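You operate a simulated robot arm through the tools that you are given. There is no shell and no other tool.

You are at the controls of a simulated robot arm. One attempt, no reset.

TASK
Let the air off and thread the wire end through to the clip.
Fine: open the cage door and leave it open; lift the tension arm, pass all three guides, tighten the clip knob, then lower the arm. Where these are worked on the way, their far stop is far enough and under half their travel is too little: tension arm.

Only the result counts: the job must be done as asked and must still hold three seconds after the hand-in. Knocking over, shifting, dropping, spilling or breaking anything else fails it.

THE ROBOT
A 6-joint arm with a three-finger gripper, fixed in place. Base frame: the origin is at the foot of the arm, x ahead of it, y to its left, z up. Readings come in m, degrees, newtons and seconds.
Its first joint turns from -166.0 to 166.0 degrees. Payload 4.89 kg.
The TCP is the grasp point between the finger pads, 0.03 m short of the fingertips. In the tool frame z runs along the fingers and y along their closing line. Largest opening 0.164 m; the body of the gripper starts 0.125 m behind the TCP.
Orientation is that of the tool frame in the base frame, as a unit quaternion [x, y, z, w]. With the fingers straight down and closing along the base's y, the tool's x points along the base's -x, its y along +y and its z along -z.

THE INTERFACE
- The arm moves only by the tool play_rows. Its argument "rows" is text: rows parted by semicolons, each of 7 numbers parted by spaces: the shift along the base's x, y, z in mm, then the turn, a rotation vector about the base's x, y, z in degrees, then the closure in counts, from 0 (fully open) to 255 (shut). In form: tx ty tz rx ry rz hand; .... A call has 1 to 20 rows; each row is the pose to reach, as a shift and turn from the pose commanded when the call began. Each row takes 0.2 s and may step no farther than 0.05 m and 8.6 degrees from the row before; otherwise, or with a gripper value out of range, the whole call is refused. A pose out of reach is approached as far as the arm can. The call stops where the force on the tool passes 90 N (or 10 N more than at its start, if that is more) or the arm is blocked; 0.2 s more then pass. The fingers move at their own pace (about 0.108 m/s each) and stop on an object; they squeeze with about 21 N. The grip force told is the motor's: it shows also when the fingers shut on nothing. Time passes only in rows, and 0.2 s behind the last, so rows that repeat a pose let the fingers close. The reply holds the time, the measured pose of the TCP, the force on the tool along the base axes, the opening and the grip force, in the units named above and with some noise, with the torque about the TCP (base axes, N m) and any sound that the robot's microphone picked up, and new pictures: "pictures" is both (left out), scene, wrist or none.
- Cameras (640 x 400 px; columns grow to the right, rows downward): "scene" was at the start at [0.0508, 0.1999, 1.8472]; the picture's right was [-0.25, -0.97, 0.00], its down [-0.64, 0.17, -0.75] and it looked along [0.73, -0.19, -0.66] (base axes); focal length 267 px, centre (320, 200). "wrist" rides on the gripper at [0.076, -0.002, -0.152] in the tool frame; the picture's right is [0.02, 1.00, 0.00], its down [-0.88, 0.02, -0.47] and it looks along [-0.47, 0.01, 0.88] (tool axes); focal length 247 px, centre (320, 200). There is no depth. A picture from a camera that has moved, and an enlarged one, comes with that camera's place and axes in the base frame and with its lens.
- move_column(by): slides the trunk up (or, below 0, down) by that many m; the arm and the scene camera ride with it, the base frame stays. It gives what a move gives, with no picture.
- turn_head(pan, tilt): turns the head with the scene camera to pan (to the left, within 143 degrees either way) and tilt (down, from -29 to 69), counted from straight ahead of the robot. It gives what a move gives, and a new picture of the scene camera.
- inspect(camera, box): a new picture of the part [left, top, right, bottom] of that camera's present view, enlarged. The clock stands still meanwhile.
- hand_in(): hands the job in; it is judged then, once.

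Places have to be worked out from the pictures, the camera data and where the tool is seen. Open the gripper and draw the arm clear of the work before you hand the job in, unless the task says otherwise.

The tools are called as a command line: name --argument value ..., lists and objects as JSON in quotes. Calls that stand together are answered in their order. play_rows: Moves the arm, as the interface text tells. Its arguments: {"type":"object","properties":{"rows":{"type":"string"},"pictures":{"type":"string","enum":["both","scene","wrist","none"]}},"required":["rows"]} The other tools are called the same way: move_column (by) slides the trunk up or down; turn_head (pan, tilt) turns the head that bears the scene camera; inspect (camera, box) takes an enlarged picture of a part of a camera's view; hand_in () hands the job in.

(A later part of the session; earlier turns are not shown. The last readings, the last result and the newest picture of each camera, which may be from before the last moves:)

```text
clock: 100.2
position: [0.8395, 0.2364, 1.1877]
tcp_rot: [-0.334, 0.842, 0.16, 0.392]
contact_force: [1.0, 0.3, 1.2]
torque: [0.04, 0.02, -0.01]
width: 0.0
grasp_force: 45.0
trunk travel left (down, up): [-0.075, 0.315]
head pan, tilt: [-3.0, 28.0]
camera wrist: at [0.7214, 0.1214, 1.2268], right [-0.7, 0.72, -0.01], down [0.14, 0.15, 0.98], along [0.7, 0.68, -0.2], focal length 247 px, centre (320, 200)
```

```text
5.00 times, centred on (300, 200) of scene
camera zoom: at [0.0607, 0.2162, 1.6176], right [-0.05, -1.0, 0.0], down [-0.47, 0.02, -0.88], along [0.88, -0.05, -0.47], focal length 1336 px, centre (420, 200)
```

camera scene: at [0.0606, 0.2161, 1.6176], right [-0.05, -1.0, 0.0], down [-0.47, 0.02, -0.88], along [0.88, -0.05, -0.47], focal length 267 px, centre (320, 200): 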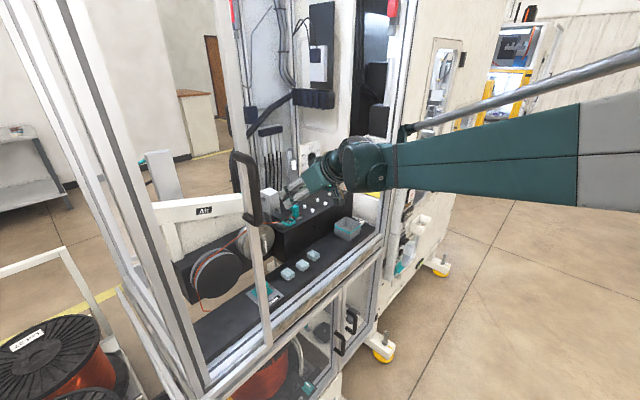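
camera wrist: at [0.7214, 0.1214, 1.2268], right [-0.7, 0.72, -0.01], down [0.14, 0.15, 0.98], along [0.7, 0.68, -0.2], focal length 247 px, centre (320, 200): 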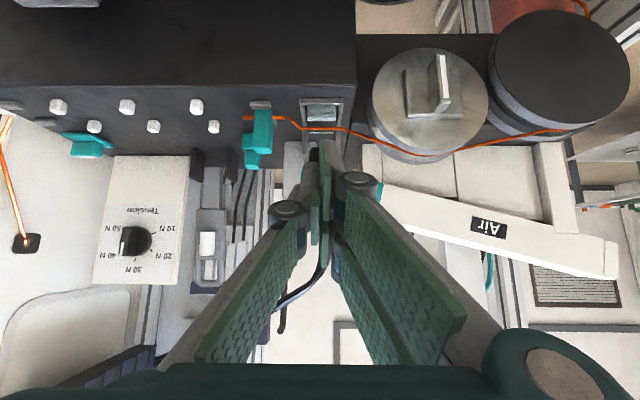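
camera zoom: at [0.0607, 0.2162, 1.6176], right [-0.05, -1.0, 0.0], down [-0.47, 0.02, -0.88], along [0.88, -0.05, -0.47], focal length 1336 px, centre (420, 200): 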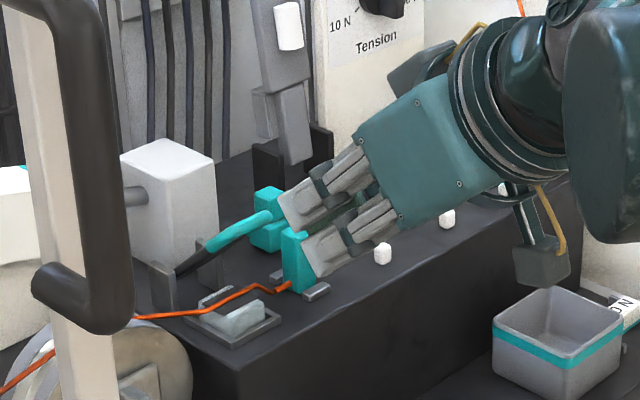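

The flap is now seen at about 44° with its bar near c≈0.855, z≈1.157. I slip the closed fingers beneath the bar, lower than before.

play_rows --rows "10 9.5 -14 0 0 0 255; 19 18 -20 0 0 0 255; 29 27 -30 0 0 0 255; 38.3 35.9 -41 0 0 0 255; 38.3 35.9 -41 0 0 0 255" --pictures "wrist"

inspect --camera "scene" --box '[255, 160, 345, 240]'

inspect --camera "wrist" --box '[240, 80, 400, 220]'

```text
clock: 101.2
position: [0.8696, 0.2625, 1.1584]
tcp_rot: [-0.331, 0.842, 0.16, 0.394]
contact_force: [-63.3, -44.1, 64.5]
torque: [1.95, -1.77, 0.74]
width: 0.0
grasp_force: 45.4
trunk travel left (down, up): [-0.075, 0.315]
head pan, tilt: [-3.0, 28.0]
stopped in row 4: the force on the tool passed its limit at 121 N (the readings are from after the stop); the commanded pose is now the measured one
camera wrist: at [0.7489, 0.1483, 1.1954], right [-0.69, 0.72, -0.01], down [0.14, 0.14, 0.98], along [0.71, 0.68, -0.2], focal length 247 px, centre (320, 200)
```

wrist: 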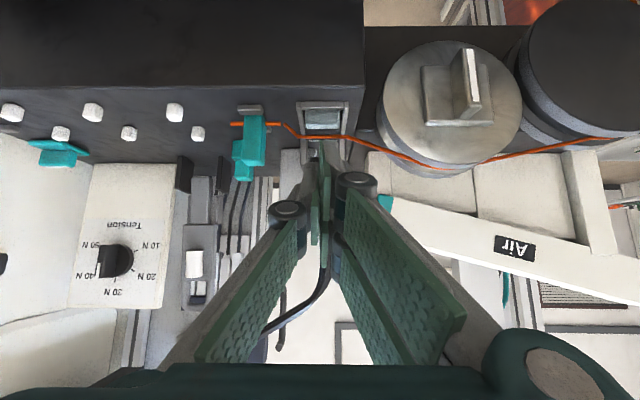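

```text
5.00 times, centred on (300, 200) of scene
camera zoom: at [0.0532, 0.2119, 1.6193], right [-0.05, -1.0, 0.0], down [-0.46, 0.03, -0.89], along [0.88, -0.05, -0.47], focal length 1336 px, centre (420, 200)
```

zoom: 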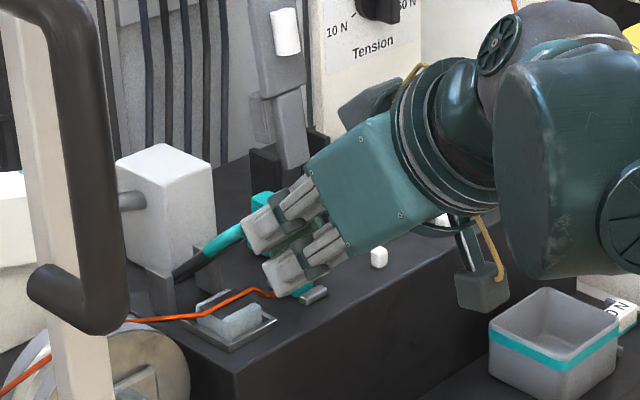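

```text
2.86 times, centred on (320, 150) of wrist
camera zoom: at [0.7489, 0.1483, 1.1954], right [-0.69, 0.72, -0.01], down [0.14, 0.14, 0.98], along [0.71, 0.68, -0.2], focal length 706 px, centre (320, 343)
```

zoom: 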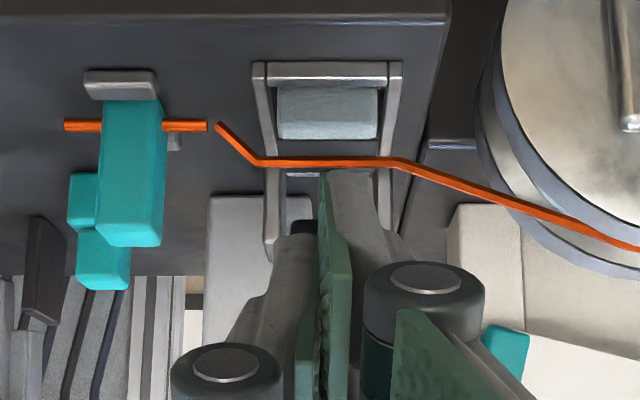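

The tips met the U end-on again, so it sits lower than I judged. I back off and watch whether the flap is slowly sinking.

play_rows --rows "-11.2 -10.5 12.9 0 0 0 255; -22.4 -21 25.8 0 0 0 255; -40 -38 46 0 0 0 255; -60 -56 69 0 0 0 255; -85 -80 90 0 0 0 200; -85 -80 90 0 0 0 158" --pictures "wrist"

inspect --camera "scene" --box '[255, 160, 345, 240]'

inspect --camera "wrist" --box '[250, 0, 390, 140]'

```text
clock: 102.6
position: [0.7908, 0.1864, 1.2429]
tcp_rot: [-0.331, 0.843, 0.158, 0.393]
contact_force: [-0.1, 0.2, -0.6]
torque: [-0.04, -0.02, -0.07]
width: 0.0621
grasp_force: 0.0
trunk travel left (down, up): [-0.075, 0.315]
head pan, tilt: [-3.0, 28.0]
camera wrist: at [0.6711, 0.073, 1.281], right [-0.69, 0.72, -0.01], down [0.14, 0.15, 0.98], along [0.71, 0.68, -0.2], focal length 247 px, centre (320, 200)
```

wrist: 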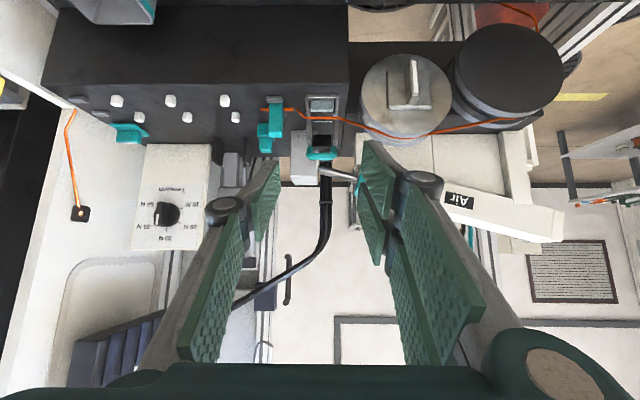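

```text
5.00 times, centred on (300, 200) of scene
camera zoom: at [0.0605, 0.2163, 1.6176], right [-0.05, -1.0, 0.0], down [-0.47, 0.02, -0.88], along [0.88, -0.05, -0.47], focal length 1336 px, centre (420, 200)
```

zoom: 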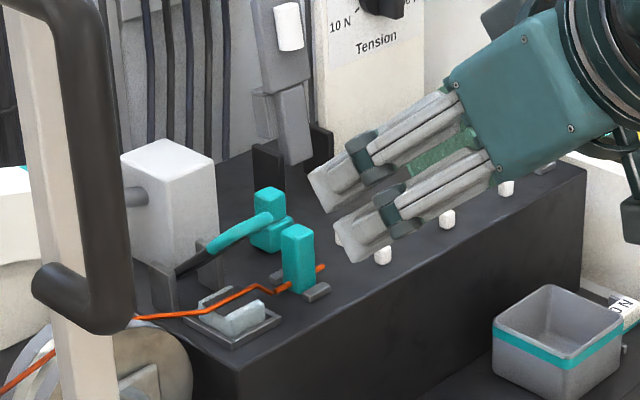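

```text
2.86 times, centred on (320, 70) of wrist
camera zoom: at [0.6711, 0.073, 1.281], right [-0.69, 0.72, -0.01], down [0.14, 0.15, 0.98], along [0.71, 0.68, -0.2], focal length 706 px, centre (320, 571)
```

zoom: 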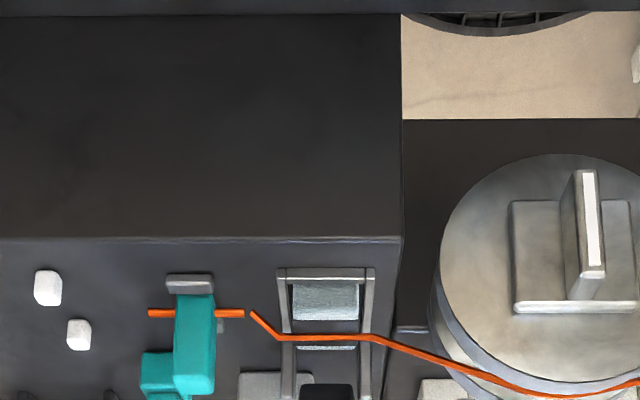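

The flap is at the same ~35° as before (seen edge-on), so it has simply reached its own far stop and holds. Both arms are now up. I move up, rotate the tool again for the threading orientation.

play_rows --rows "41 -1 27 0 0 0 158; 82 -3 55 0 0 0 158; 123 -4 82 0 0 0 158; 164 -6 110 0 0 0 158; 205 -7 137 0 0 0 158; 205 -7 137 0.1 3.24 -7.25 158; 205 -7 137 0.2 6.48 -14.5 158; 205 -7 137 0.3 9.7 -21.75 158; 205 -7 137 0.4 13 -29 158; 205 -7 137 0.5 16.2 -36.25 158; 205 -7 137 0.6 19.4 -43.5 158; 205 -7 137 0.7 22.7 -50.75 158; 205 -7 137 0.8 25.9 -58 158; 205 -7 137 0.9 29.2 -65.25 158; 205 -7 137 1 32.4 -72.5 158; 205 -7 137 1.1 35.7 -79.75 158; 205 -7 137 1.2 38.9 -87 158; 205 -7 137 1.2 38.9 -87 158" --pictures "both"

```text
clock: 106.4
position: [0.9948, 0.1809, 1.3776]
tcp_rot: [0.397, 0.909, -0.05, 0.12]
contact_force: [0.7, -0.3, -0.4]
torque: [-0.02, 0.08, -0.03]
width: 0.0619
grasp_force: 0.1
trunk travel left (down, up): [-0.075, 0.315]
head pan, tilt: [-3.0, 28.0]
camera scene: at [0.0609, 0.2162, 1.6175], right [-0.05, -1.0, 0.0], down [-0.47, 0.02, -0.88], along [0.88, -0.05, -0.47], focal length 267 px, centre (320, 200)
camera wrist: at [0.9169, 0.2624, 1.5046], right [0.72, 0.69, 0.0], down [0.51, -0.52, 0.68], along [0.48, -0.49, -0.73], focal length 247 px, centre (320, 200)
```

scene: 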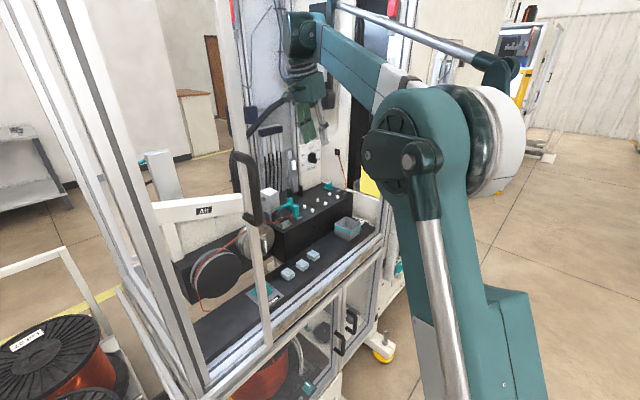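
wrist: 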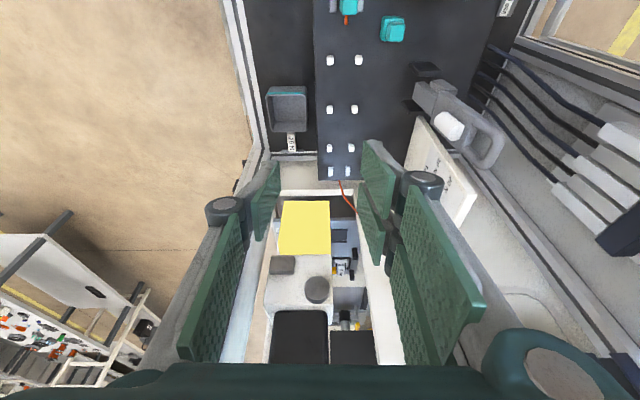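

I test reach at the clip by going above it.

play_rows --rows "28 -20 -28 0 0 0 158; 56 -39 -56 0 0 0 158; 84 -59 -85 0 0 0 158; 112 -78 -114 0 0 0 158; 140 -98 -142 0 0 0 158; 165 -116 -170 0 0 0 158; 165 -116 -170 0 0 0 158" --pictures "both"

inspect --camera "wrist" --box '[240, 80, 400, 220]'

```text
clock: 108.0
position: [1.1608, 0.0658, 1.2066]
tcp_rot: [0.397, 0.909, -0.05, 0.121]
contact_force: [-0.1, -0.5, -0.3]
torque: [-0.04, 0.06, -0.02]
width: 0.0622
grasp_force: 0.0
trunk travel left (down, up): [-0.075, 0.315]
head pan, tilt: [-3.0, 28.0]
camera scene: at [0.061, 0.2161, 1.6175], right [-0.05, -1.0, 0.0], down [-0.47, 0.02, -0.88], along [0.88, -0.05, -0.47], focal length 267 px, centre (320, 200)
camera wrist: at [1.0823, 0.148, 1.3325], right [0.72, 0.7, 0.0], down [0.51, -0.52, 0.68], along [0.48, -0.49, -0.73], focal length 247 px, centre (320, 200)
```

scene: 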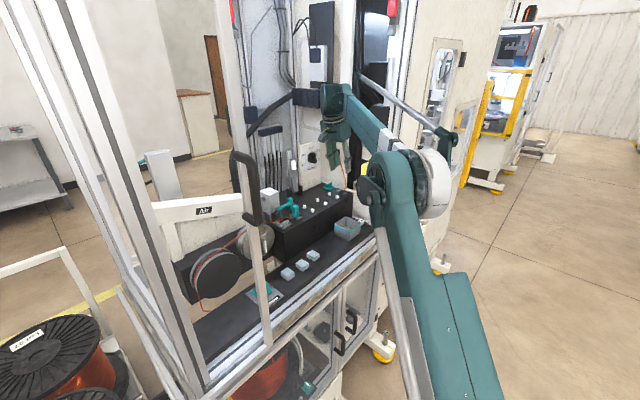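
wrist: 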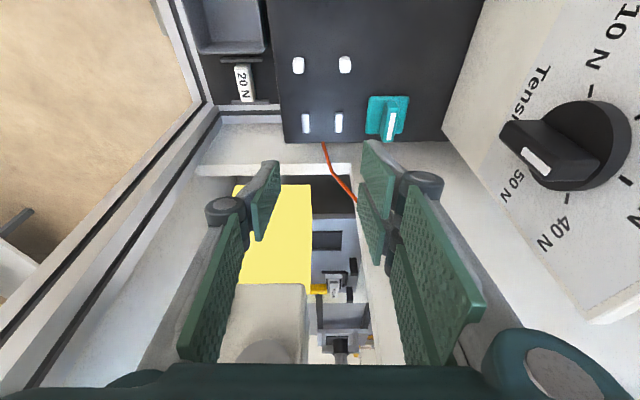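

```text
2.86 times, centred on (320, 150) of wrist
camera zoom: at [1.0823, 0.148, 1.3325], right [0.72, 0.7, 0.0], down [0.51, -0.52, 0.68], along [0.48, -0.49, -0.73], focal length 706 px, centre (320, 343)
```

zoom: 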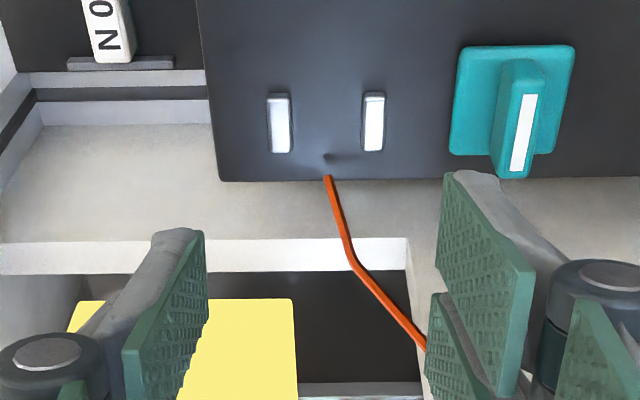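

Reach at the clip is fine. Using these views the path is a straight line at c'≈0.870 in a frame at 45° (start e'=0.497, guides 0.569/0.649/0.729, clip 0.7905, knob c'≈0.94, e'≈0.78). I go back above the wire end with a 2° yaw correction.

play_rows --rows "-28 29 2 0 0 0.5 158; -56 58 2 0 0 1 158; -85 86 2 0 0 1.5 158; -113 115 2 0 0 2.1 158; -141 144 2 0 0 2.1 158; -170 173 2 0 0 2.1 165; -198 201.5 0 0 0 2.1 175; -198 201.5 0 0 0 2.1 175" --pictures "both"

inspect --camera "wrist" --box '[250, 60, 390, 200]'

```text
clock: 109.8
position: [0.959, 0.2693, 1.2113]
tcp_rot: [0.381, 0.916, -0.047, 0.121]
contact_force: [0.4, 0.2, 0.4]
torque: [0.0, -0.05, 0.02]
width: 0.0513
grasp_force: 0.1
trunk travel left (down, up): [-0.075, 0.315]
head pan, tilt: [-3.0, 28.0]
camera scene: at [0.0603, 0.2161, 1.6177], right [-0.05, -1.0, 0.0], down [-0.47, 0.02, -0.88], along [0.88, -0.05, -0.47], focal length 267 px, centre (320, 200)
camera wrist: at [0.8781, 0.3479, 1.3374], right [0.69, 0.72, 0.0], down [0.53, -0.5, 0.68], along [0.49, -0.47, -0.73], focal length 247 px, centre (320, 200)
```

scene: 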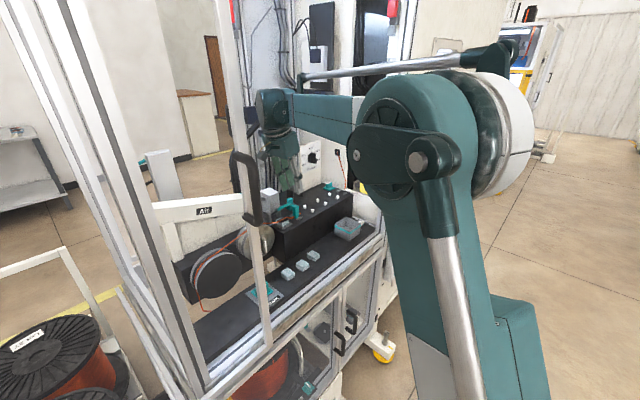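
wrist: 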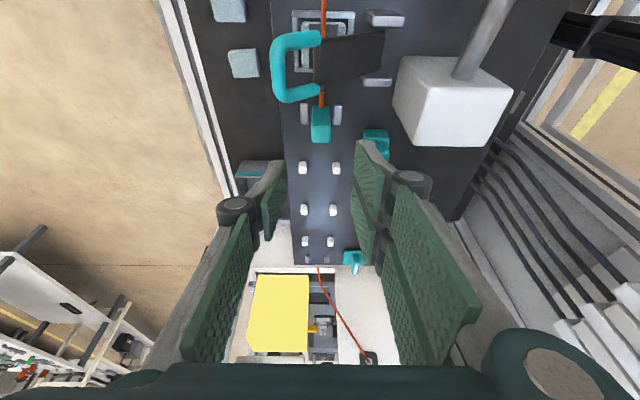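

```text
2.86 times, centred on (320, 130) of wrist
camera zoom: at [0.8781, 0.3479, 1.3374], right [0.69, 0.72, 0.0], down [0.53, -0.5, 0.68], along [0.49, -0.47, -0.73], focal length 706 px, centre (320, 400)
```

zoom: 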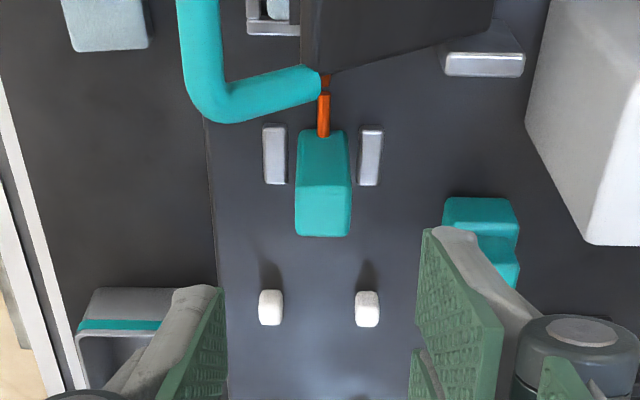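

The tool axis is aligned with the block in depth and needs ~5 mm along the path. I lower to gripping height with the tips staying above the jaws and pegs.

play_rows --rows "2 -1 -35 0 0 0 175; 3 -3 -70 0 0 0 175; 4.4 -3.6 -97 0 0 0 175; 4.4 -3.6 -97 0 0 0 175" --pictures "wrist"

inspect --camera "wrist" --box '[250, 80, 390, 220]'

inspect --camera "scene" --box '[255, 160, 345, 240]'

```text
clock: 110.8
position: [0.9683, 0.2637, 1.1119]
tcp_rot: [0.38, 0.916, -0.048, 0.121]
contact_force: [0.1, 0.8, -0.7]
torque: [0.0, 0.05, -0.03]
width: 0.0514
grasp_force: 0.1
trunk travel left (down, up): [-0.075, 0.315]
head pan, tilt: [-3.0, 28.0]
camera wrist: at [0.887, 0.3419, 1.2386], right [0.69, 0.72, 0.0], down [0.53, -0.5, 0.68], along [0.49, -0.47, -0.73], focal length 247 px, centre (320, 200)
```

wrist: 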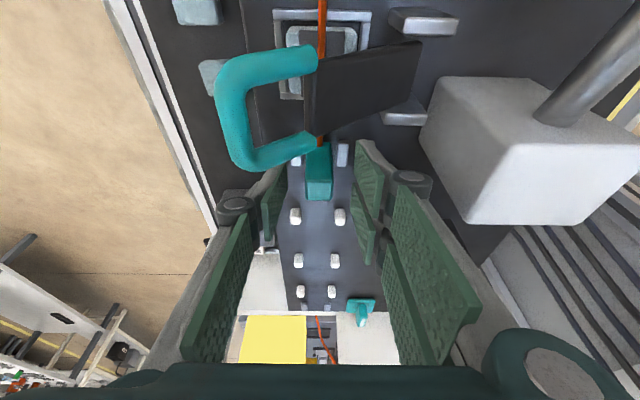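

```text
2.86 times, centred on (320, 150) of wrist
camera zoom: at [0.887, 0.3419, 1.2386], right [0.69, 0.72, 0.0], down [0.53, -0.5, 0.68], along [0.49, -0.47, -0.73], focal length 706 px, centre (320, 343)
```

zoom: 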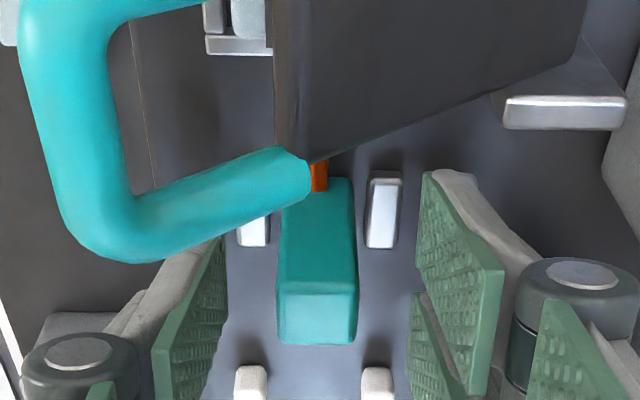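

```text
5.00 times, centred on (300, 200) of scene
camera zoom: at [0.0607, 0.2162, 1.6176], right [-0.05, -1.0, 0.0], down [-0.47, 0.02, -0.88], along [0.88, -0.05, -0.47], focal length 1336 px, centre (420, 200)
```

zoom: 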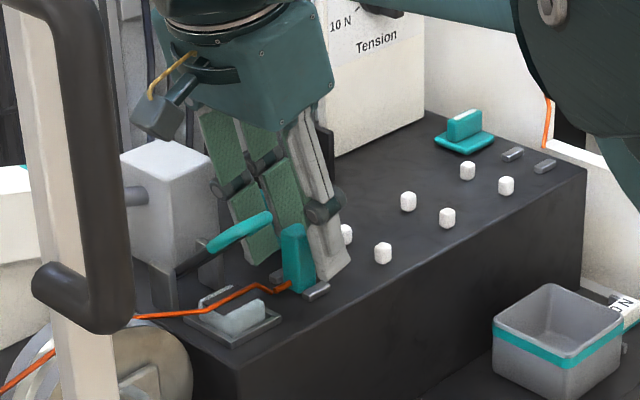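

The block is well centred between the fingers. I close on it.

play_rows --rows "0 0 0 0 0 0 215; 0 0 0 0 0 0 255; 0 0 0 0 0 0 255; 0 0 0 0 0 0 255" --pictures "wrist"

inspect --camera "wrist" --box '[250, 80, 390, 220]'

```text
clock: 111.8
position: [0.9686, 0.2622, 1.1111]
tcp_rot: [0.38, 0.916, -0.048, 0.121]
contact_force: [0.0, -0.5, -0.3]
torque: [0.03, 0.02, 0.03]
width: 0.0194
grasp_force: 21.1
trunk travel left (down, up): [-0.075, 0.315]
head pan, tilt: [-3.0, 28.0]
camera wrist: at [0.8868, 0.3419, 1.2389], right [0.69, 0.72, 0.0], down [0.53, -0.5, 0.68], along [0.49, -0.47, -0.73], focal length 247 px, centre (320, 200)
```

wrist: 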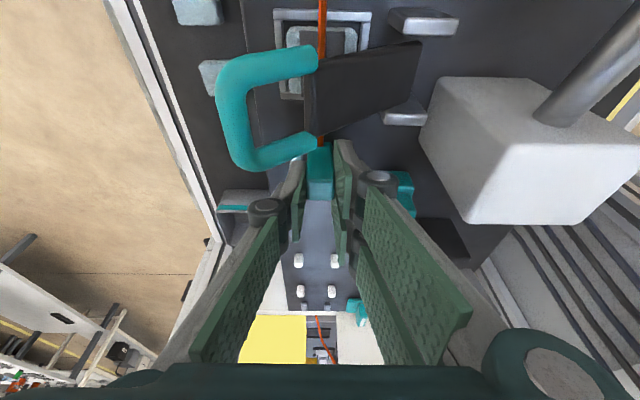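

```text
2.86 times, centred on (320, 150) of wrist
camera zoom: at [0.8868, 0.3419, 1.2389], right [0.69, 0.72, 0.0], down [0.53, -0.5, 0.68], along [0.49, -0.47, -0.73], focal length 706 px, centre (320, 343)
```

zoom: 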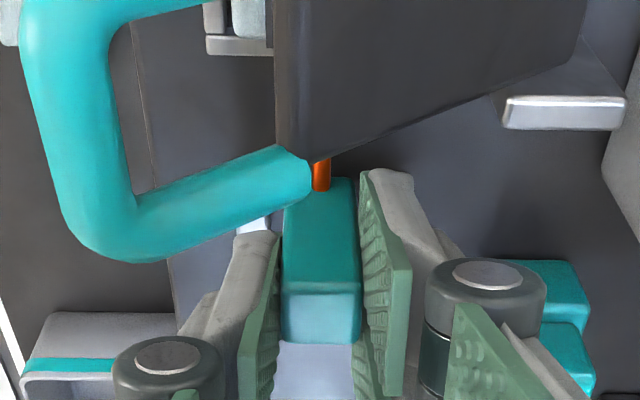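

The block is held (19.4 mm). I pull it 12 mm along the path and watch the force.

play_rows --rows "2.8 -2.8 0 0 0 0 255; 5.7 -5.7 0 0 0 0 255; 8.5 -8.5 0 0 0 0 255; 8.5 -8.5 0 0 0 0 255" --pictures "wrist"

inspect --camera "wrist" --box '[250, 80, 390, 220]'

inspect --camera "scene" --box '[255, 160, 345, 240]'

```text
clock: 112.8
position: [0.9751, 0.2545, 1.1121]
tcp_rot: [0.38, 0.916, -0.047, 0.121]
contact_force: [-1.5, 0.4, 4.6]
torque: [0.13, 0.0, 0.0]
width: 0.0195
grasp_force: 21.0
trunk travel left (down, up): [-0.075, 0.315]
head pan, tilt: [-3.0, 28.0]
camera wrist: at [0.8933, 0.3323, 1.2388], right [0.69, 0.72, 0.0], down [0.53, -0.5, 0.68], along [0.49, -0.47, -0.73], focal length 247 px, centre (320, 200)
```

wrist: 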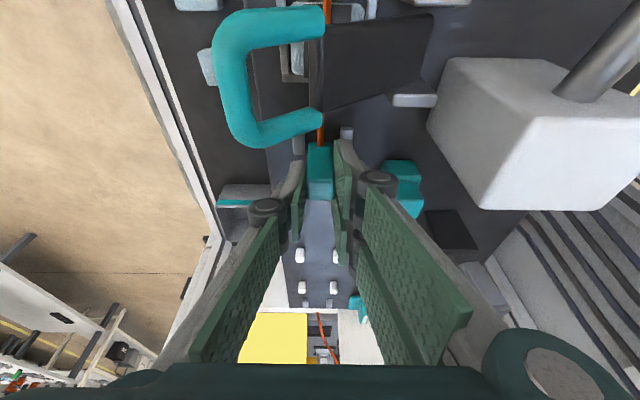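

```text
2.86 times, centred on (320, 150) of wrist
camera zoom: at [0.8933, 0.3323, 1.2388], right [0.69, 0.72, 0.0], down [0.53, -0.5, 0.68], along [0.49, -0.47, -0.73], focal length 706 px, centre (320, 343)
```

zoom: 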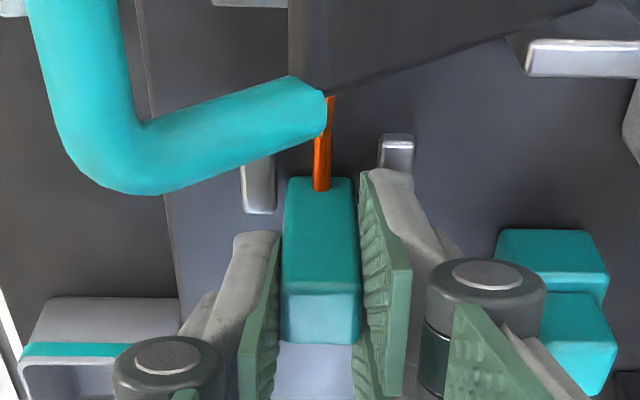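

```text
5.00 times, centred on (300, 200) of scene
camera zoom: at [0.0601, 0.2162, 1.6177], right [-0.05, -1.0, 0.0], down [-0.47, 0.02, -0.88], along [0.88, -0.05, -0.47], focal length 1336 px, centre (420, 200)
```

zoom: 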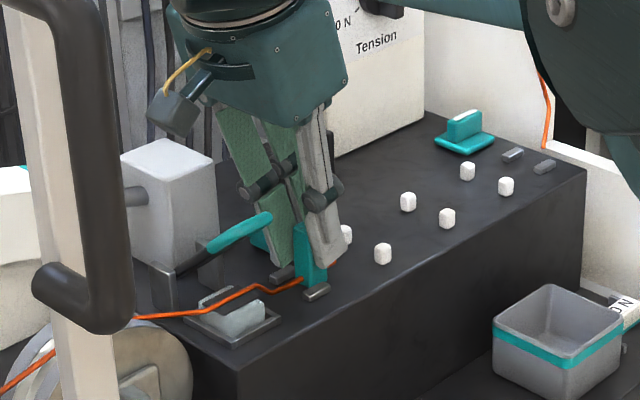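

The wire end follows freely. I continue to the first guide and check centring between the pegs.

play_rows --rows "7 -7 0 0 0 0 255; 14 -14 0 0 0 0 255; 21 -21 0 0 0 0 255; 28 -28 0 0 0 0 255; 28 -28 0 0 0 0 255" --pictures "wrist"

inspect --camera "wrist" --box '[250, 80, 390, 260]'

inspect --camera "scene" --box '[265, 160, 345, 240]'

```text
clock: 114.0
position: [1.0041, 0.2227, 1.112]
tcp_rot: [0.38, 0.916, -0.048, 0.122]
contact_force: [0.4, 0.3, 0.1]
torque: [-0.04, -0.01, -0.02]
width: 0.0193
grasp_force: 20.9
trunk travel left (down, up): [-0.075, 0.315]
head pan, tilt: [-3.0, 28.0]
camera wrist: at [0.9218, 0.3035, 1.2391], right [0.69, 0.72, 0.0], down [0.53, -0.5, 0.68], along [0.49, -0.47, -0.73], focal length 247 px, centre (320, 200)
```

wrist: 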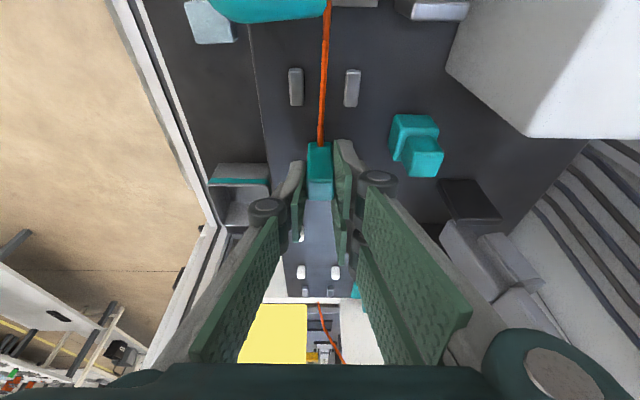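

```text
2.22 times, centred on (320, 170) of wrist
camera zoom: at [0.9218, 0.3035, 1.2391], right [0.69, 0.72, 0.0], down [0.53, -0.5, 0.68], along [0.49, -0.47, -0.73], focal length 549 px, centre (320, 267)
```

zoom: 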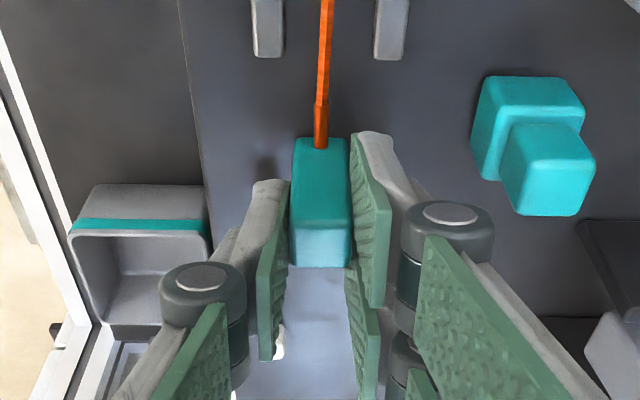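

```text
5.00 times, centred on (305, 200) of scene
camera zoom: at [0.0605, 0.2162, 1.6176], right [-0.05, -1.0, 0.0], down [-0.47, 0.02, -0.88], along [0.88, -0.05, -0.47], focal length 1336 px, centre (395, 200)
```

zoom: 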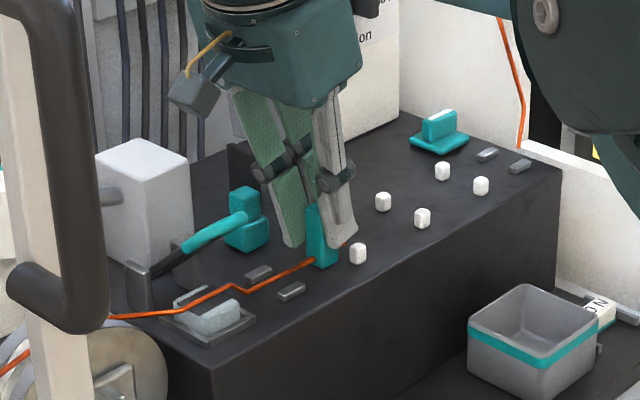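

Smooth so far. I trim 1.5 mm in depth and pass guide 1.

play_rows --rows "6 -4 0 0 0 0 255; 13 -11 0 0 0 0 255; 20 -18 0 0 0 0 255; 27 -25 0 0 0 0 255; 34 -32 0 0 0 0 255; 34 -32 0 0 0 0 255" --pictures "wrist"

inspect --camera "wrist" --box '[250, 40, 390, 240]'

inspect --camera "scene" --box '[265, 160, 345, 240]'

```text
clock: 115.4
position: [1.0382, 0.1951, 1.1118]
tcp_rot: [0.379, 0.916, -0.047, 0.122]
contact_force: [-1.8, 3.4, 18.9]
torque: [0.19, 0.14, -0.03]
width: 0.0192
grasp_force: 20.7
trunk travel left (down, up): [-0.075, 0.315]
head pan, tilt: [-3.0, 28.0]
camera wrist: at [0.9564, 0.2745, 1.2386], right [0.69, 0.72, 0.0], down [0.53, -0.5, 0.69], along [0.49, -0.47, -0.73], focal length 247 px, centre (320, 200)
```

wrist: 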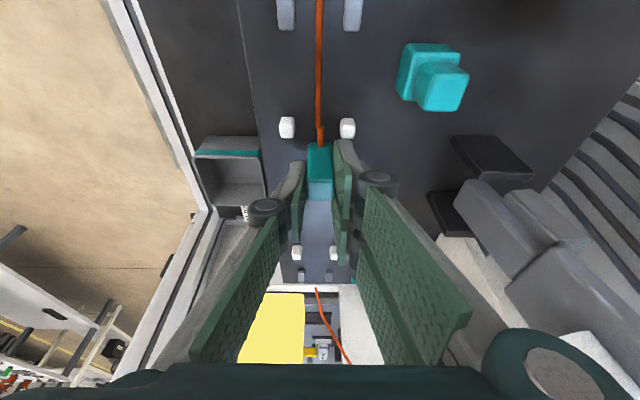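

```text
2.00 times, centred on (320, 140) of wrist
camera zoom: at [0.9564, 0.2745, 1.2386], right [0.69, 0.72, 0.0], down [0.53, -0.5, 0.69], along [0.49, -0.47, -0.73], focal length 494 px, centre (320, 320)
```

zoom: 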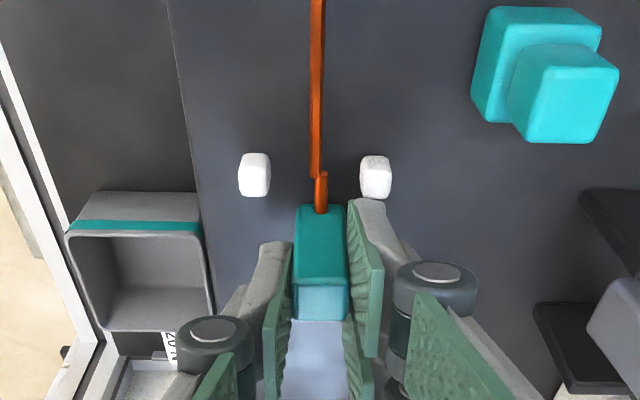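

```text
5.00 times, centred on (305, 200) of scene
camera zoom: at [0.0592, 0.2161, 1.6178], right [-0.05, -1.0, 0.0], down [-0.47, 0.02, -0.88], along [0.88, -0.05, -0.47], focal length 1336 px, centre (395, 200)
```

zoom: 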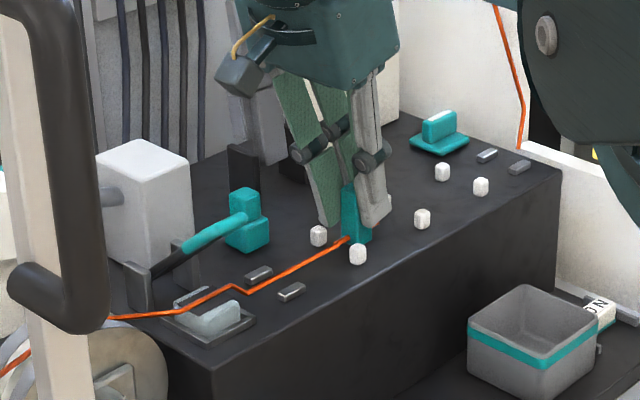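

Guide 1 is passed with the wire between its pegs; a slight upward push suggests the block just brushes the deck, so I raise 1.5 mm, trim depth and go on through guide 2.

play_rows --rows "6 -8 1.5 0 0 0 255; 14 -16 1.5 0 0 0 255; 22 -24 1.5 0 0 0 255; 30 -32 1.5 0 0 0 255; 38 -40 1.5 0 0 0 255; 46 -48 1.5 0 0 0 255; 54 -56 1.5 0 0 0 255; 59 -61 1.5 0 0 0 255; 59 -61 1.5 0 0 0 255" --pictures "wrist"

inspect --camera "wrist" --box '[250, 40, 390, 240]'

inspect --camera "scene" --box '[265, 150, 365, 240]'

```text
clock: 117.4
position: [1.0963, 0.1298, 1.1121]
tcp_rot: [0.38, 0.916, -0.047, 0.121]
contact_force: [-0.3, 0.3, 0.7]
torque: [-0.03, 0.01, 0.01]
width: 0.0193
grasp_force: 21.3
trunk travel left (down, up): [-0.075, 0.315]
head pan, tilt: [-3.0, 28.0]
camera wrist: at [1.0143, 0.21, 1.2397], right [0.69, 0.72, 0.0], down [0.53, -0.5, 0.68], along [0.49, -0.47, -0.73], focal length 247 px, centre (320, 200)
```

wrist: 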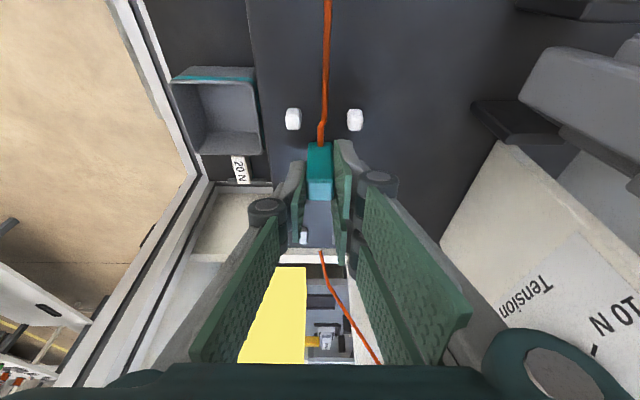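

```text
2.00 times, centred on (320, 140) of wrist
camera zoom: at [1.0143, 0.21, 1.2397], right [0.69, 0.72, 0.0], down [0.53, -0.5, 0.68], along [0.49, -0.47, -0.73], focal length 494 px, centre (320, 320)
```

zoom: 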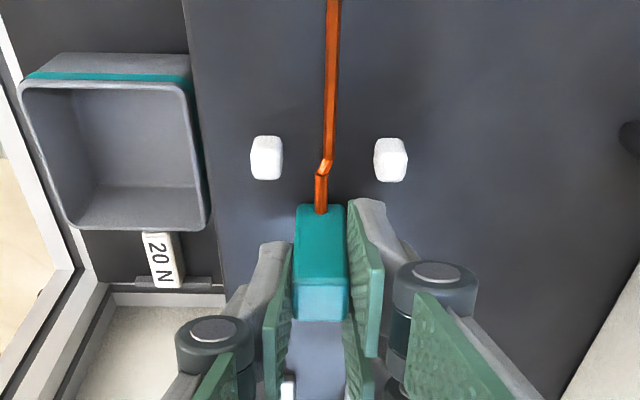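

```text
4.44 times, centred on (315, 195) of scene
camera zoom: at [0.0606, 0.2162, 1.6176], right [-0.05, -1.0, 0.0], down [-0.47, 0.02, -0.88], along [0.88, -0.05, -0.47], focal length 1188 px, centre (342, 222)
```

zoom: 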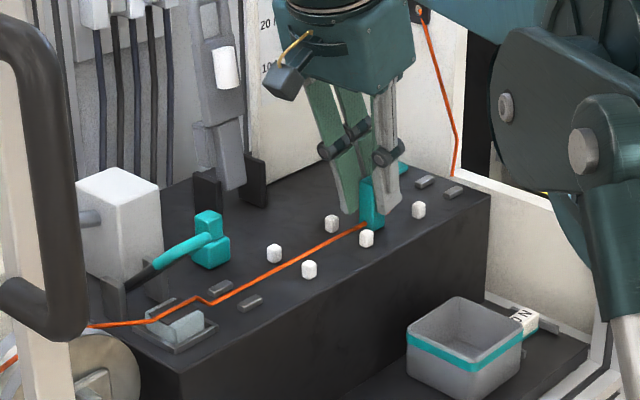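

Guide 2 is passed; the block sits about 3.5 mm to the front of centre, so I trim +3 mm in depth and pass guide 3.

play_rows --rows "6 -2 0 0 0 0 255; 14 -10 0 0 0 0 255; 22 -18 0 0 0 0 255; 30 -26 0 0 0 0 255; 38 -34 0 0 0 0 255; 46 -42 0 0 0 0 255; 50 -46 0 0 0 0 255; 50 -46 0 0 0 0 255" --pictures "wrist"

inspect --camera "wrist" --box '[250, 40, 390, 240]'

inspect --camera "scene" --box '[285, 140, 375, 230]'

```text
clock: 119.2
position: [1.146, 0.0859, 1.1143]
tcp_rot: [0.381, 0.915, -0.047, 0.122]
contact_force: [-0.6, 0.5, -0.1]
torque: [0.0, -0.03, -0.01]
width: 0.0195
grasp_force: 20.7
trunk travel left (down, up): [-0.075, 0.315]
head pan, tilt: [-3.0, 28.0]
camera wrist: at [1.0646, 0.1643, 1.2398], right [0.69, 0.72, 0.0], down [0.53, -0.5, 0.68], along [0.49, -0.47, -0.73], focal length 247 px, centre (320, 200)
```

wrist: 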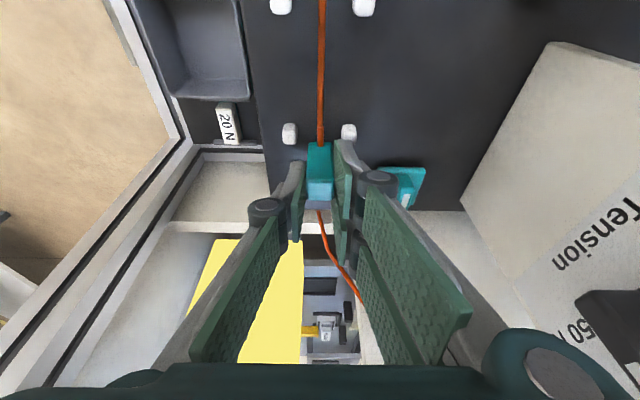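

```text
2.00 times, centred on (320, 140) of wrist
camera zoom: at [1.0646, 0.1643, 1.2398], right [0.69, 0.72, 0.0], down [0.53, -0.5, 0.68], along [0.49, -0.47, -0.73], focal length 494 px, centre (320, 320)
```

zoom: 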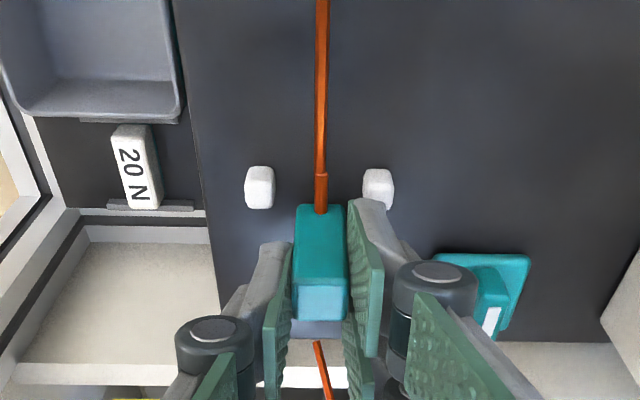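

```text
4.44 times, centred on (330, 185) of scene
camera zoom: at [0.0606, 0.2161, 1.6176], right [-0.05, -1.0, 0.0], down [-0.47, 0.02, -0.88], along [0.88, -0.05, -0.47], focal length 1188 px, centre (276, 267)
```

zoom: 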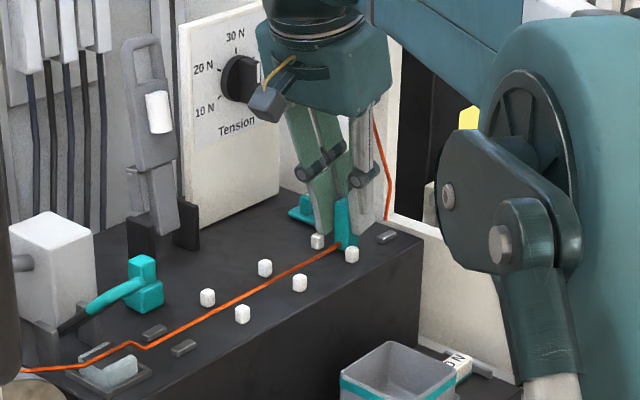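

Guide 3 is passed, well centred. I bring the block in between the clip jaws (e'≈0.7905).

play_rows --rows "6 -6 0 0 0 0 255; 12 -12 0 0 0 0 255; 18 -18 0 0 0 0 255; 25.4 -25.4 0 0 0 0 255; 25.4 -25.4 0 0 0 0 255" --pictures "wrist"

inspect --camera "wrist" --box '[250, 60, 390, 240]'

inspect --camera "scene" --box '[305, 150, 375, 220]'

```text
clock: 120.4
position: [1.1713, 0.061, 1.1129]
tcp_rot: [0.38, 0.916, -0.048, 0.122]
contact_force: [-0.2, -0.2, -0.7]
torque: [-0.04, 0.0, 0.01]
width: 0.0194
grasp_force: 21.4
trunk travel left (down, up): [-0.075, 0.315]
head pan, tilt: [-3.0, 28.0]
camera wrist: at [1.0894, 0.1408, 1.2399], right [0.69, 0.72, 0.0], down [0.53, -0.5, 0.68], along [0.49, -0.47, -0.73], focal length 247 px, centre (320, 200)
```

wrist: 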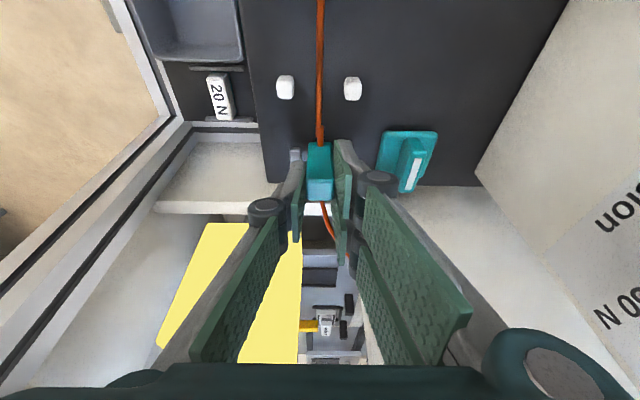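

```text
2.22 times, centred on (320, 150) of wrist
camera zoom: at [1.0894, 0.1408, 1.2399], right [0.69, 0.72, 0.0], down [0.53, -0.5, 0.68], along [0.49, -0.47, -0.73], focal length 549 px, centre (320, 311)
```

zoom: 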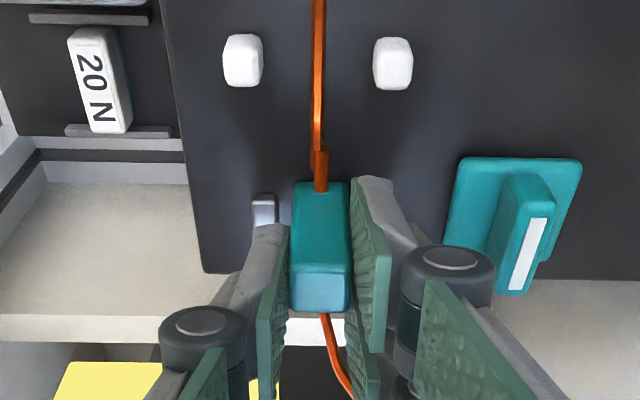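

```text
5.71 times, centred on (340, 185) of scene
camera zoom: at [0.0606, 0.2161, 1.6176], right [-0.05, -1.0, 0.0], down [-0.47, 0.02, -0.88], along [0.88, -0.05, -0.47], focal length 1527 px, centre (206, 286)
```

zoom: 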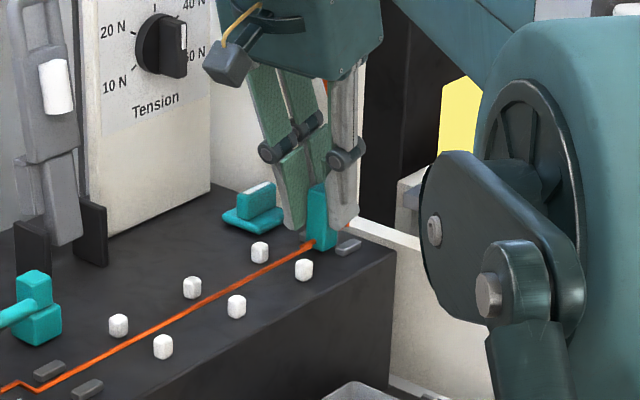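

The block needs about 7 mm more to sit centrally in the clip jaws as it did in its parking jaws. I make that move, trim depth by −1.5 mm and lower 1.5 mm.

play_rows --rows "1 -3 0 0 0 0 255; 4 -6.5 -0.7 0 0 0 255; 4 -6.5 -1.5 0 0 0 255; 4 -6.5 -1.5 0 0 0 255" --pictures "wrist"

inspect --camera "wrist" --box '[250, 60, 390, 240]'

```text
clock: 121.4
position: [1.1746, 0.056, 1.1131]
tcp_rot: [0.379, 0.916, -0.048, 0.121]
contact_force: [-0.2, 1.0, 5.7]
torque: [0.04, 0.04, -0.02]
width: 0.0195
grasp_force: 21.1
trunk travel left (down, up): [-0.075, 0.315]
head pan, tilt: [-3.0, 28.0]
camera wrist: at [1.0938, 0.134, 1.2386], right [0.69, 0.72, 0.0], down [0.53, -0.5, 0.68], along [0.49, -0.47, -0.73], focal length 247 px, centre (320, 200)
```

wrist: 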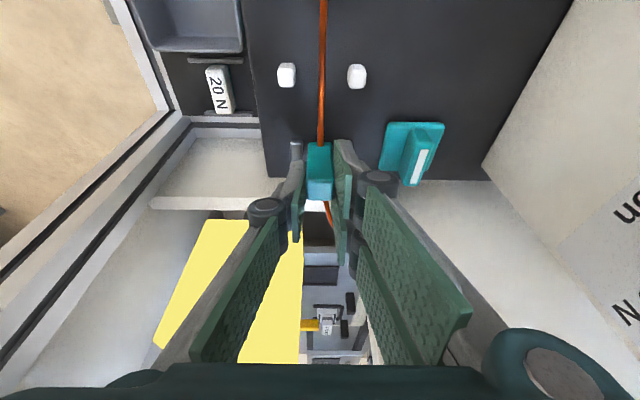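

```text
2.22 times, centred on (320, 150) of wrist
camera zoom: at [1.0938, 0.134, 1.2386], right [0.69, 0.72, 0.0], down [0.53, -0.5, 0.68], along [0.49, -0.47, -0.73], focal length 549 px, centre (320, 311)
```

zoom: 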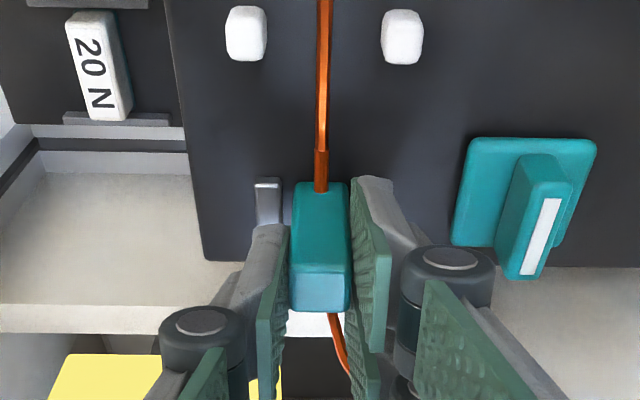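

The block is now placed like in its parking jaws and just rests on the deck. I open the fingers and look.

play_rows --rows "0 0 0 0 0 0 225; 0 0 0 0 0 0 205; 0 0 0 0 0 0 190; 0 0 0 0 0 0 185; 0 0 0 0 0 0 185" --pictures "wrist"

inspect --camera "wrist" --box '[250, 60, 390, 240]'

inspect --camera "scene" --box '[305, 150, 375, 220]'

```text
clock: 122.6
position: [1.1763, 0.0551, 1.1111]
tcp_rot: [0.38, 0.916, -0.048, 0.122]
contact_force: [0.3, -0.8, -1.0]
torque: [-0.01, 0.04, 0.0]
width: 0.0452
grasp_force: 0.0
trunk travel left (down, up): [-0.075, 0.315]
head pan, tilt: [-3.0, 28.0]
camera wrist: at [1.0942, 0.134, 1.2381], right [0.69, 0.72, 0.0], down [0.53, -0.5, 0.68], along [0.49, -0.47, -0.73], focal length 247 px, centre (320, 200)
```

wrist: 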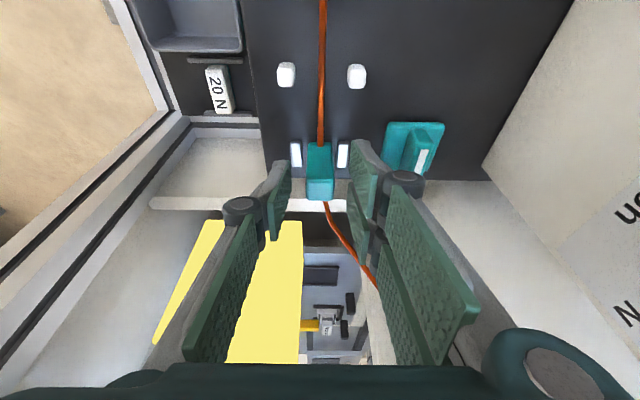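

```text
2.22 times, centred on (320, 150) of wrist
camera zoom: at [1.0942, 0.134, 1.2381], right [0.69, 0.72, 0.0], down [0.53, -0.5, 0.68], along [0.49, -0.47, -0.73], focal length 549 px, centre (320, 311)
```

zoom: 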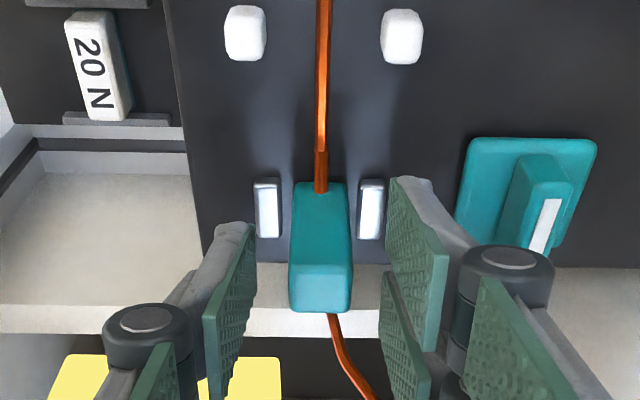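

```text
5.71 times, centred on (340, 185) of scene
camera zoom: at [0.0605, 0.2161, 1.6176], right [-0.05, -1.0, 0.0], down [-0.47, 0.02, -0.88], along [0.88, -0.05, -0.47], focal length 1527 px, centre (206, 286)
```

zoom: 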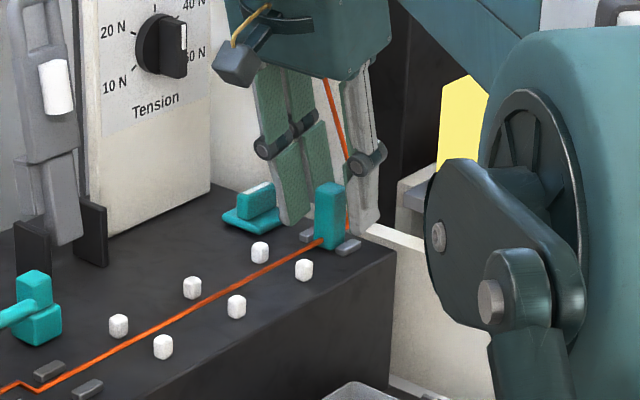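

The wire end stands in the clip with the wire straight through all three guides. I rise clear and turn the tool so it faces radially, tilted, to reach the clip knob without touching the tension dial panel or the wall.

play_rows --rows "-5.5 5.5 29 0 0 0 185; -11 11 58 0 0 0 185; -16.5 16.5 87 0 0 0 185; -35 27 120 0 0 0 185; -55 38 153 0 0 0 185; -80 51 189 0 0 0 185; -80 51 189 -1 -2.37 7.49 185; -80 51 189 -2 -4.7 15 185; -80 51 189 -3 -7.1 22.5 185; -80 51 189 -3.9 -9.5 29.9 185; -80 51 189 -4.9 -11.8 37.4 185; -80 51 189 -5.9 -14.2 44.9 185; -80 51 189 -5.9 -14.2 44.9 185" --pictures "both"

inspect --camera "scene" --box '[285, 140, 375, 230]'

```text
clock: 125.4
position: [1.0947, 0.1049, 1.2988]
tcp_rot: [-0.002, 0.966, 0.004, 0.259]
contact_force: [-0.3, 1.4, -0.3]
torque: [-0.03, 0.02, -0.04]
width: 0.045
grasp_force: 0.0
trunk travel left (down, up): [-0.075, 0.315]
head pan, tilt: [-3.0, 28.0]
camera scene: at [0.0603, 0.2161, 1.6176], right [-0.05, -1.0, 0.0], down [-0.47, 0.02, -0.88], along [0.88, -0.05, -0.47], focal length 267 px, centre (320, 200)
camera wrist: at [0.952, 0.1032, 1.3928], right [-0.02, 1.0, -0.01], down [0.53, 0.02, 0.85], along [0.85, 0.02, -0.53], focal length 247 px, centre (320, 200)
```

scene: 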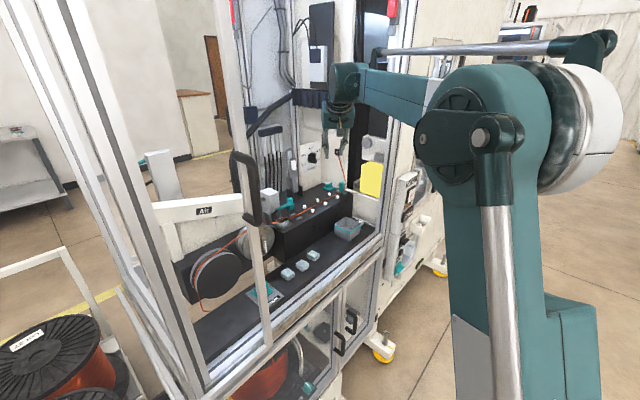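
wrist: 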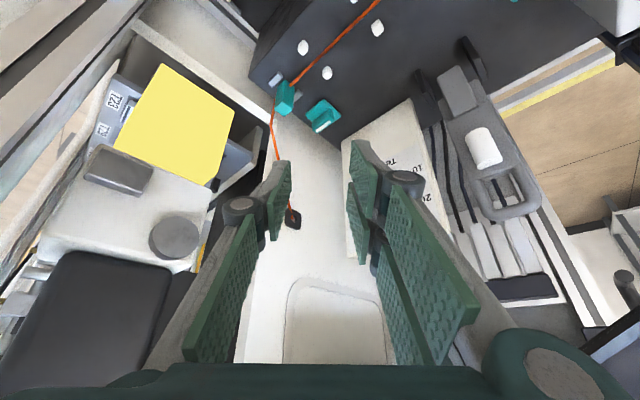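

```text
4.44 times, centred on (330, 185) of scene
camera zoom: at [0.0603, 0.2161, 1.6176], right [-0.05, -1.0, 0.0], down [-0.47, 0.02, -0.88], along [0.88, -0.05, -0.47], focal length 1188 px, centre (276, 267)
```

zoom: 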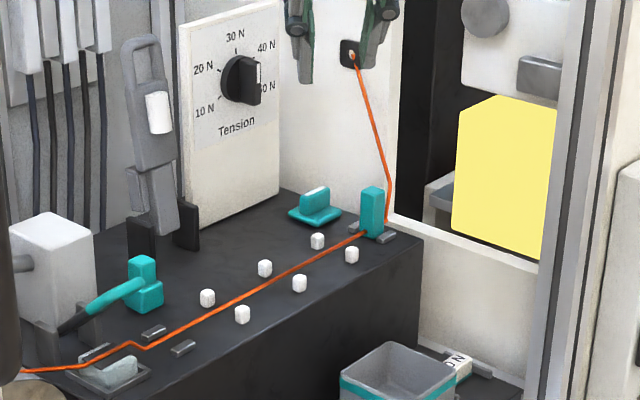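

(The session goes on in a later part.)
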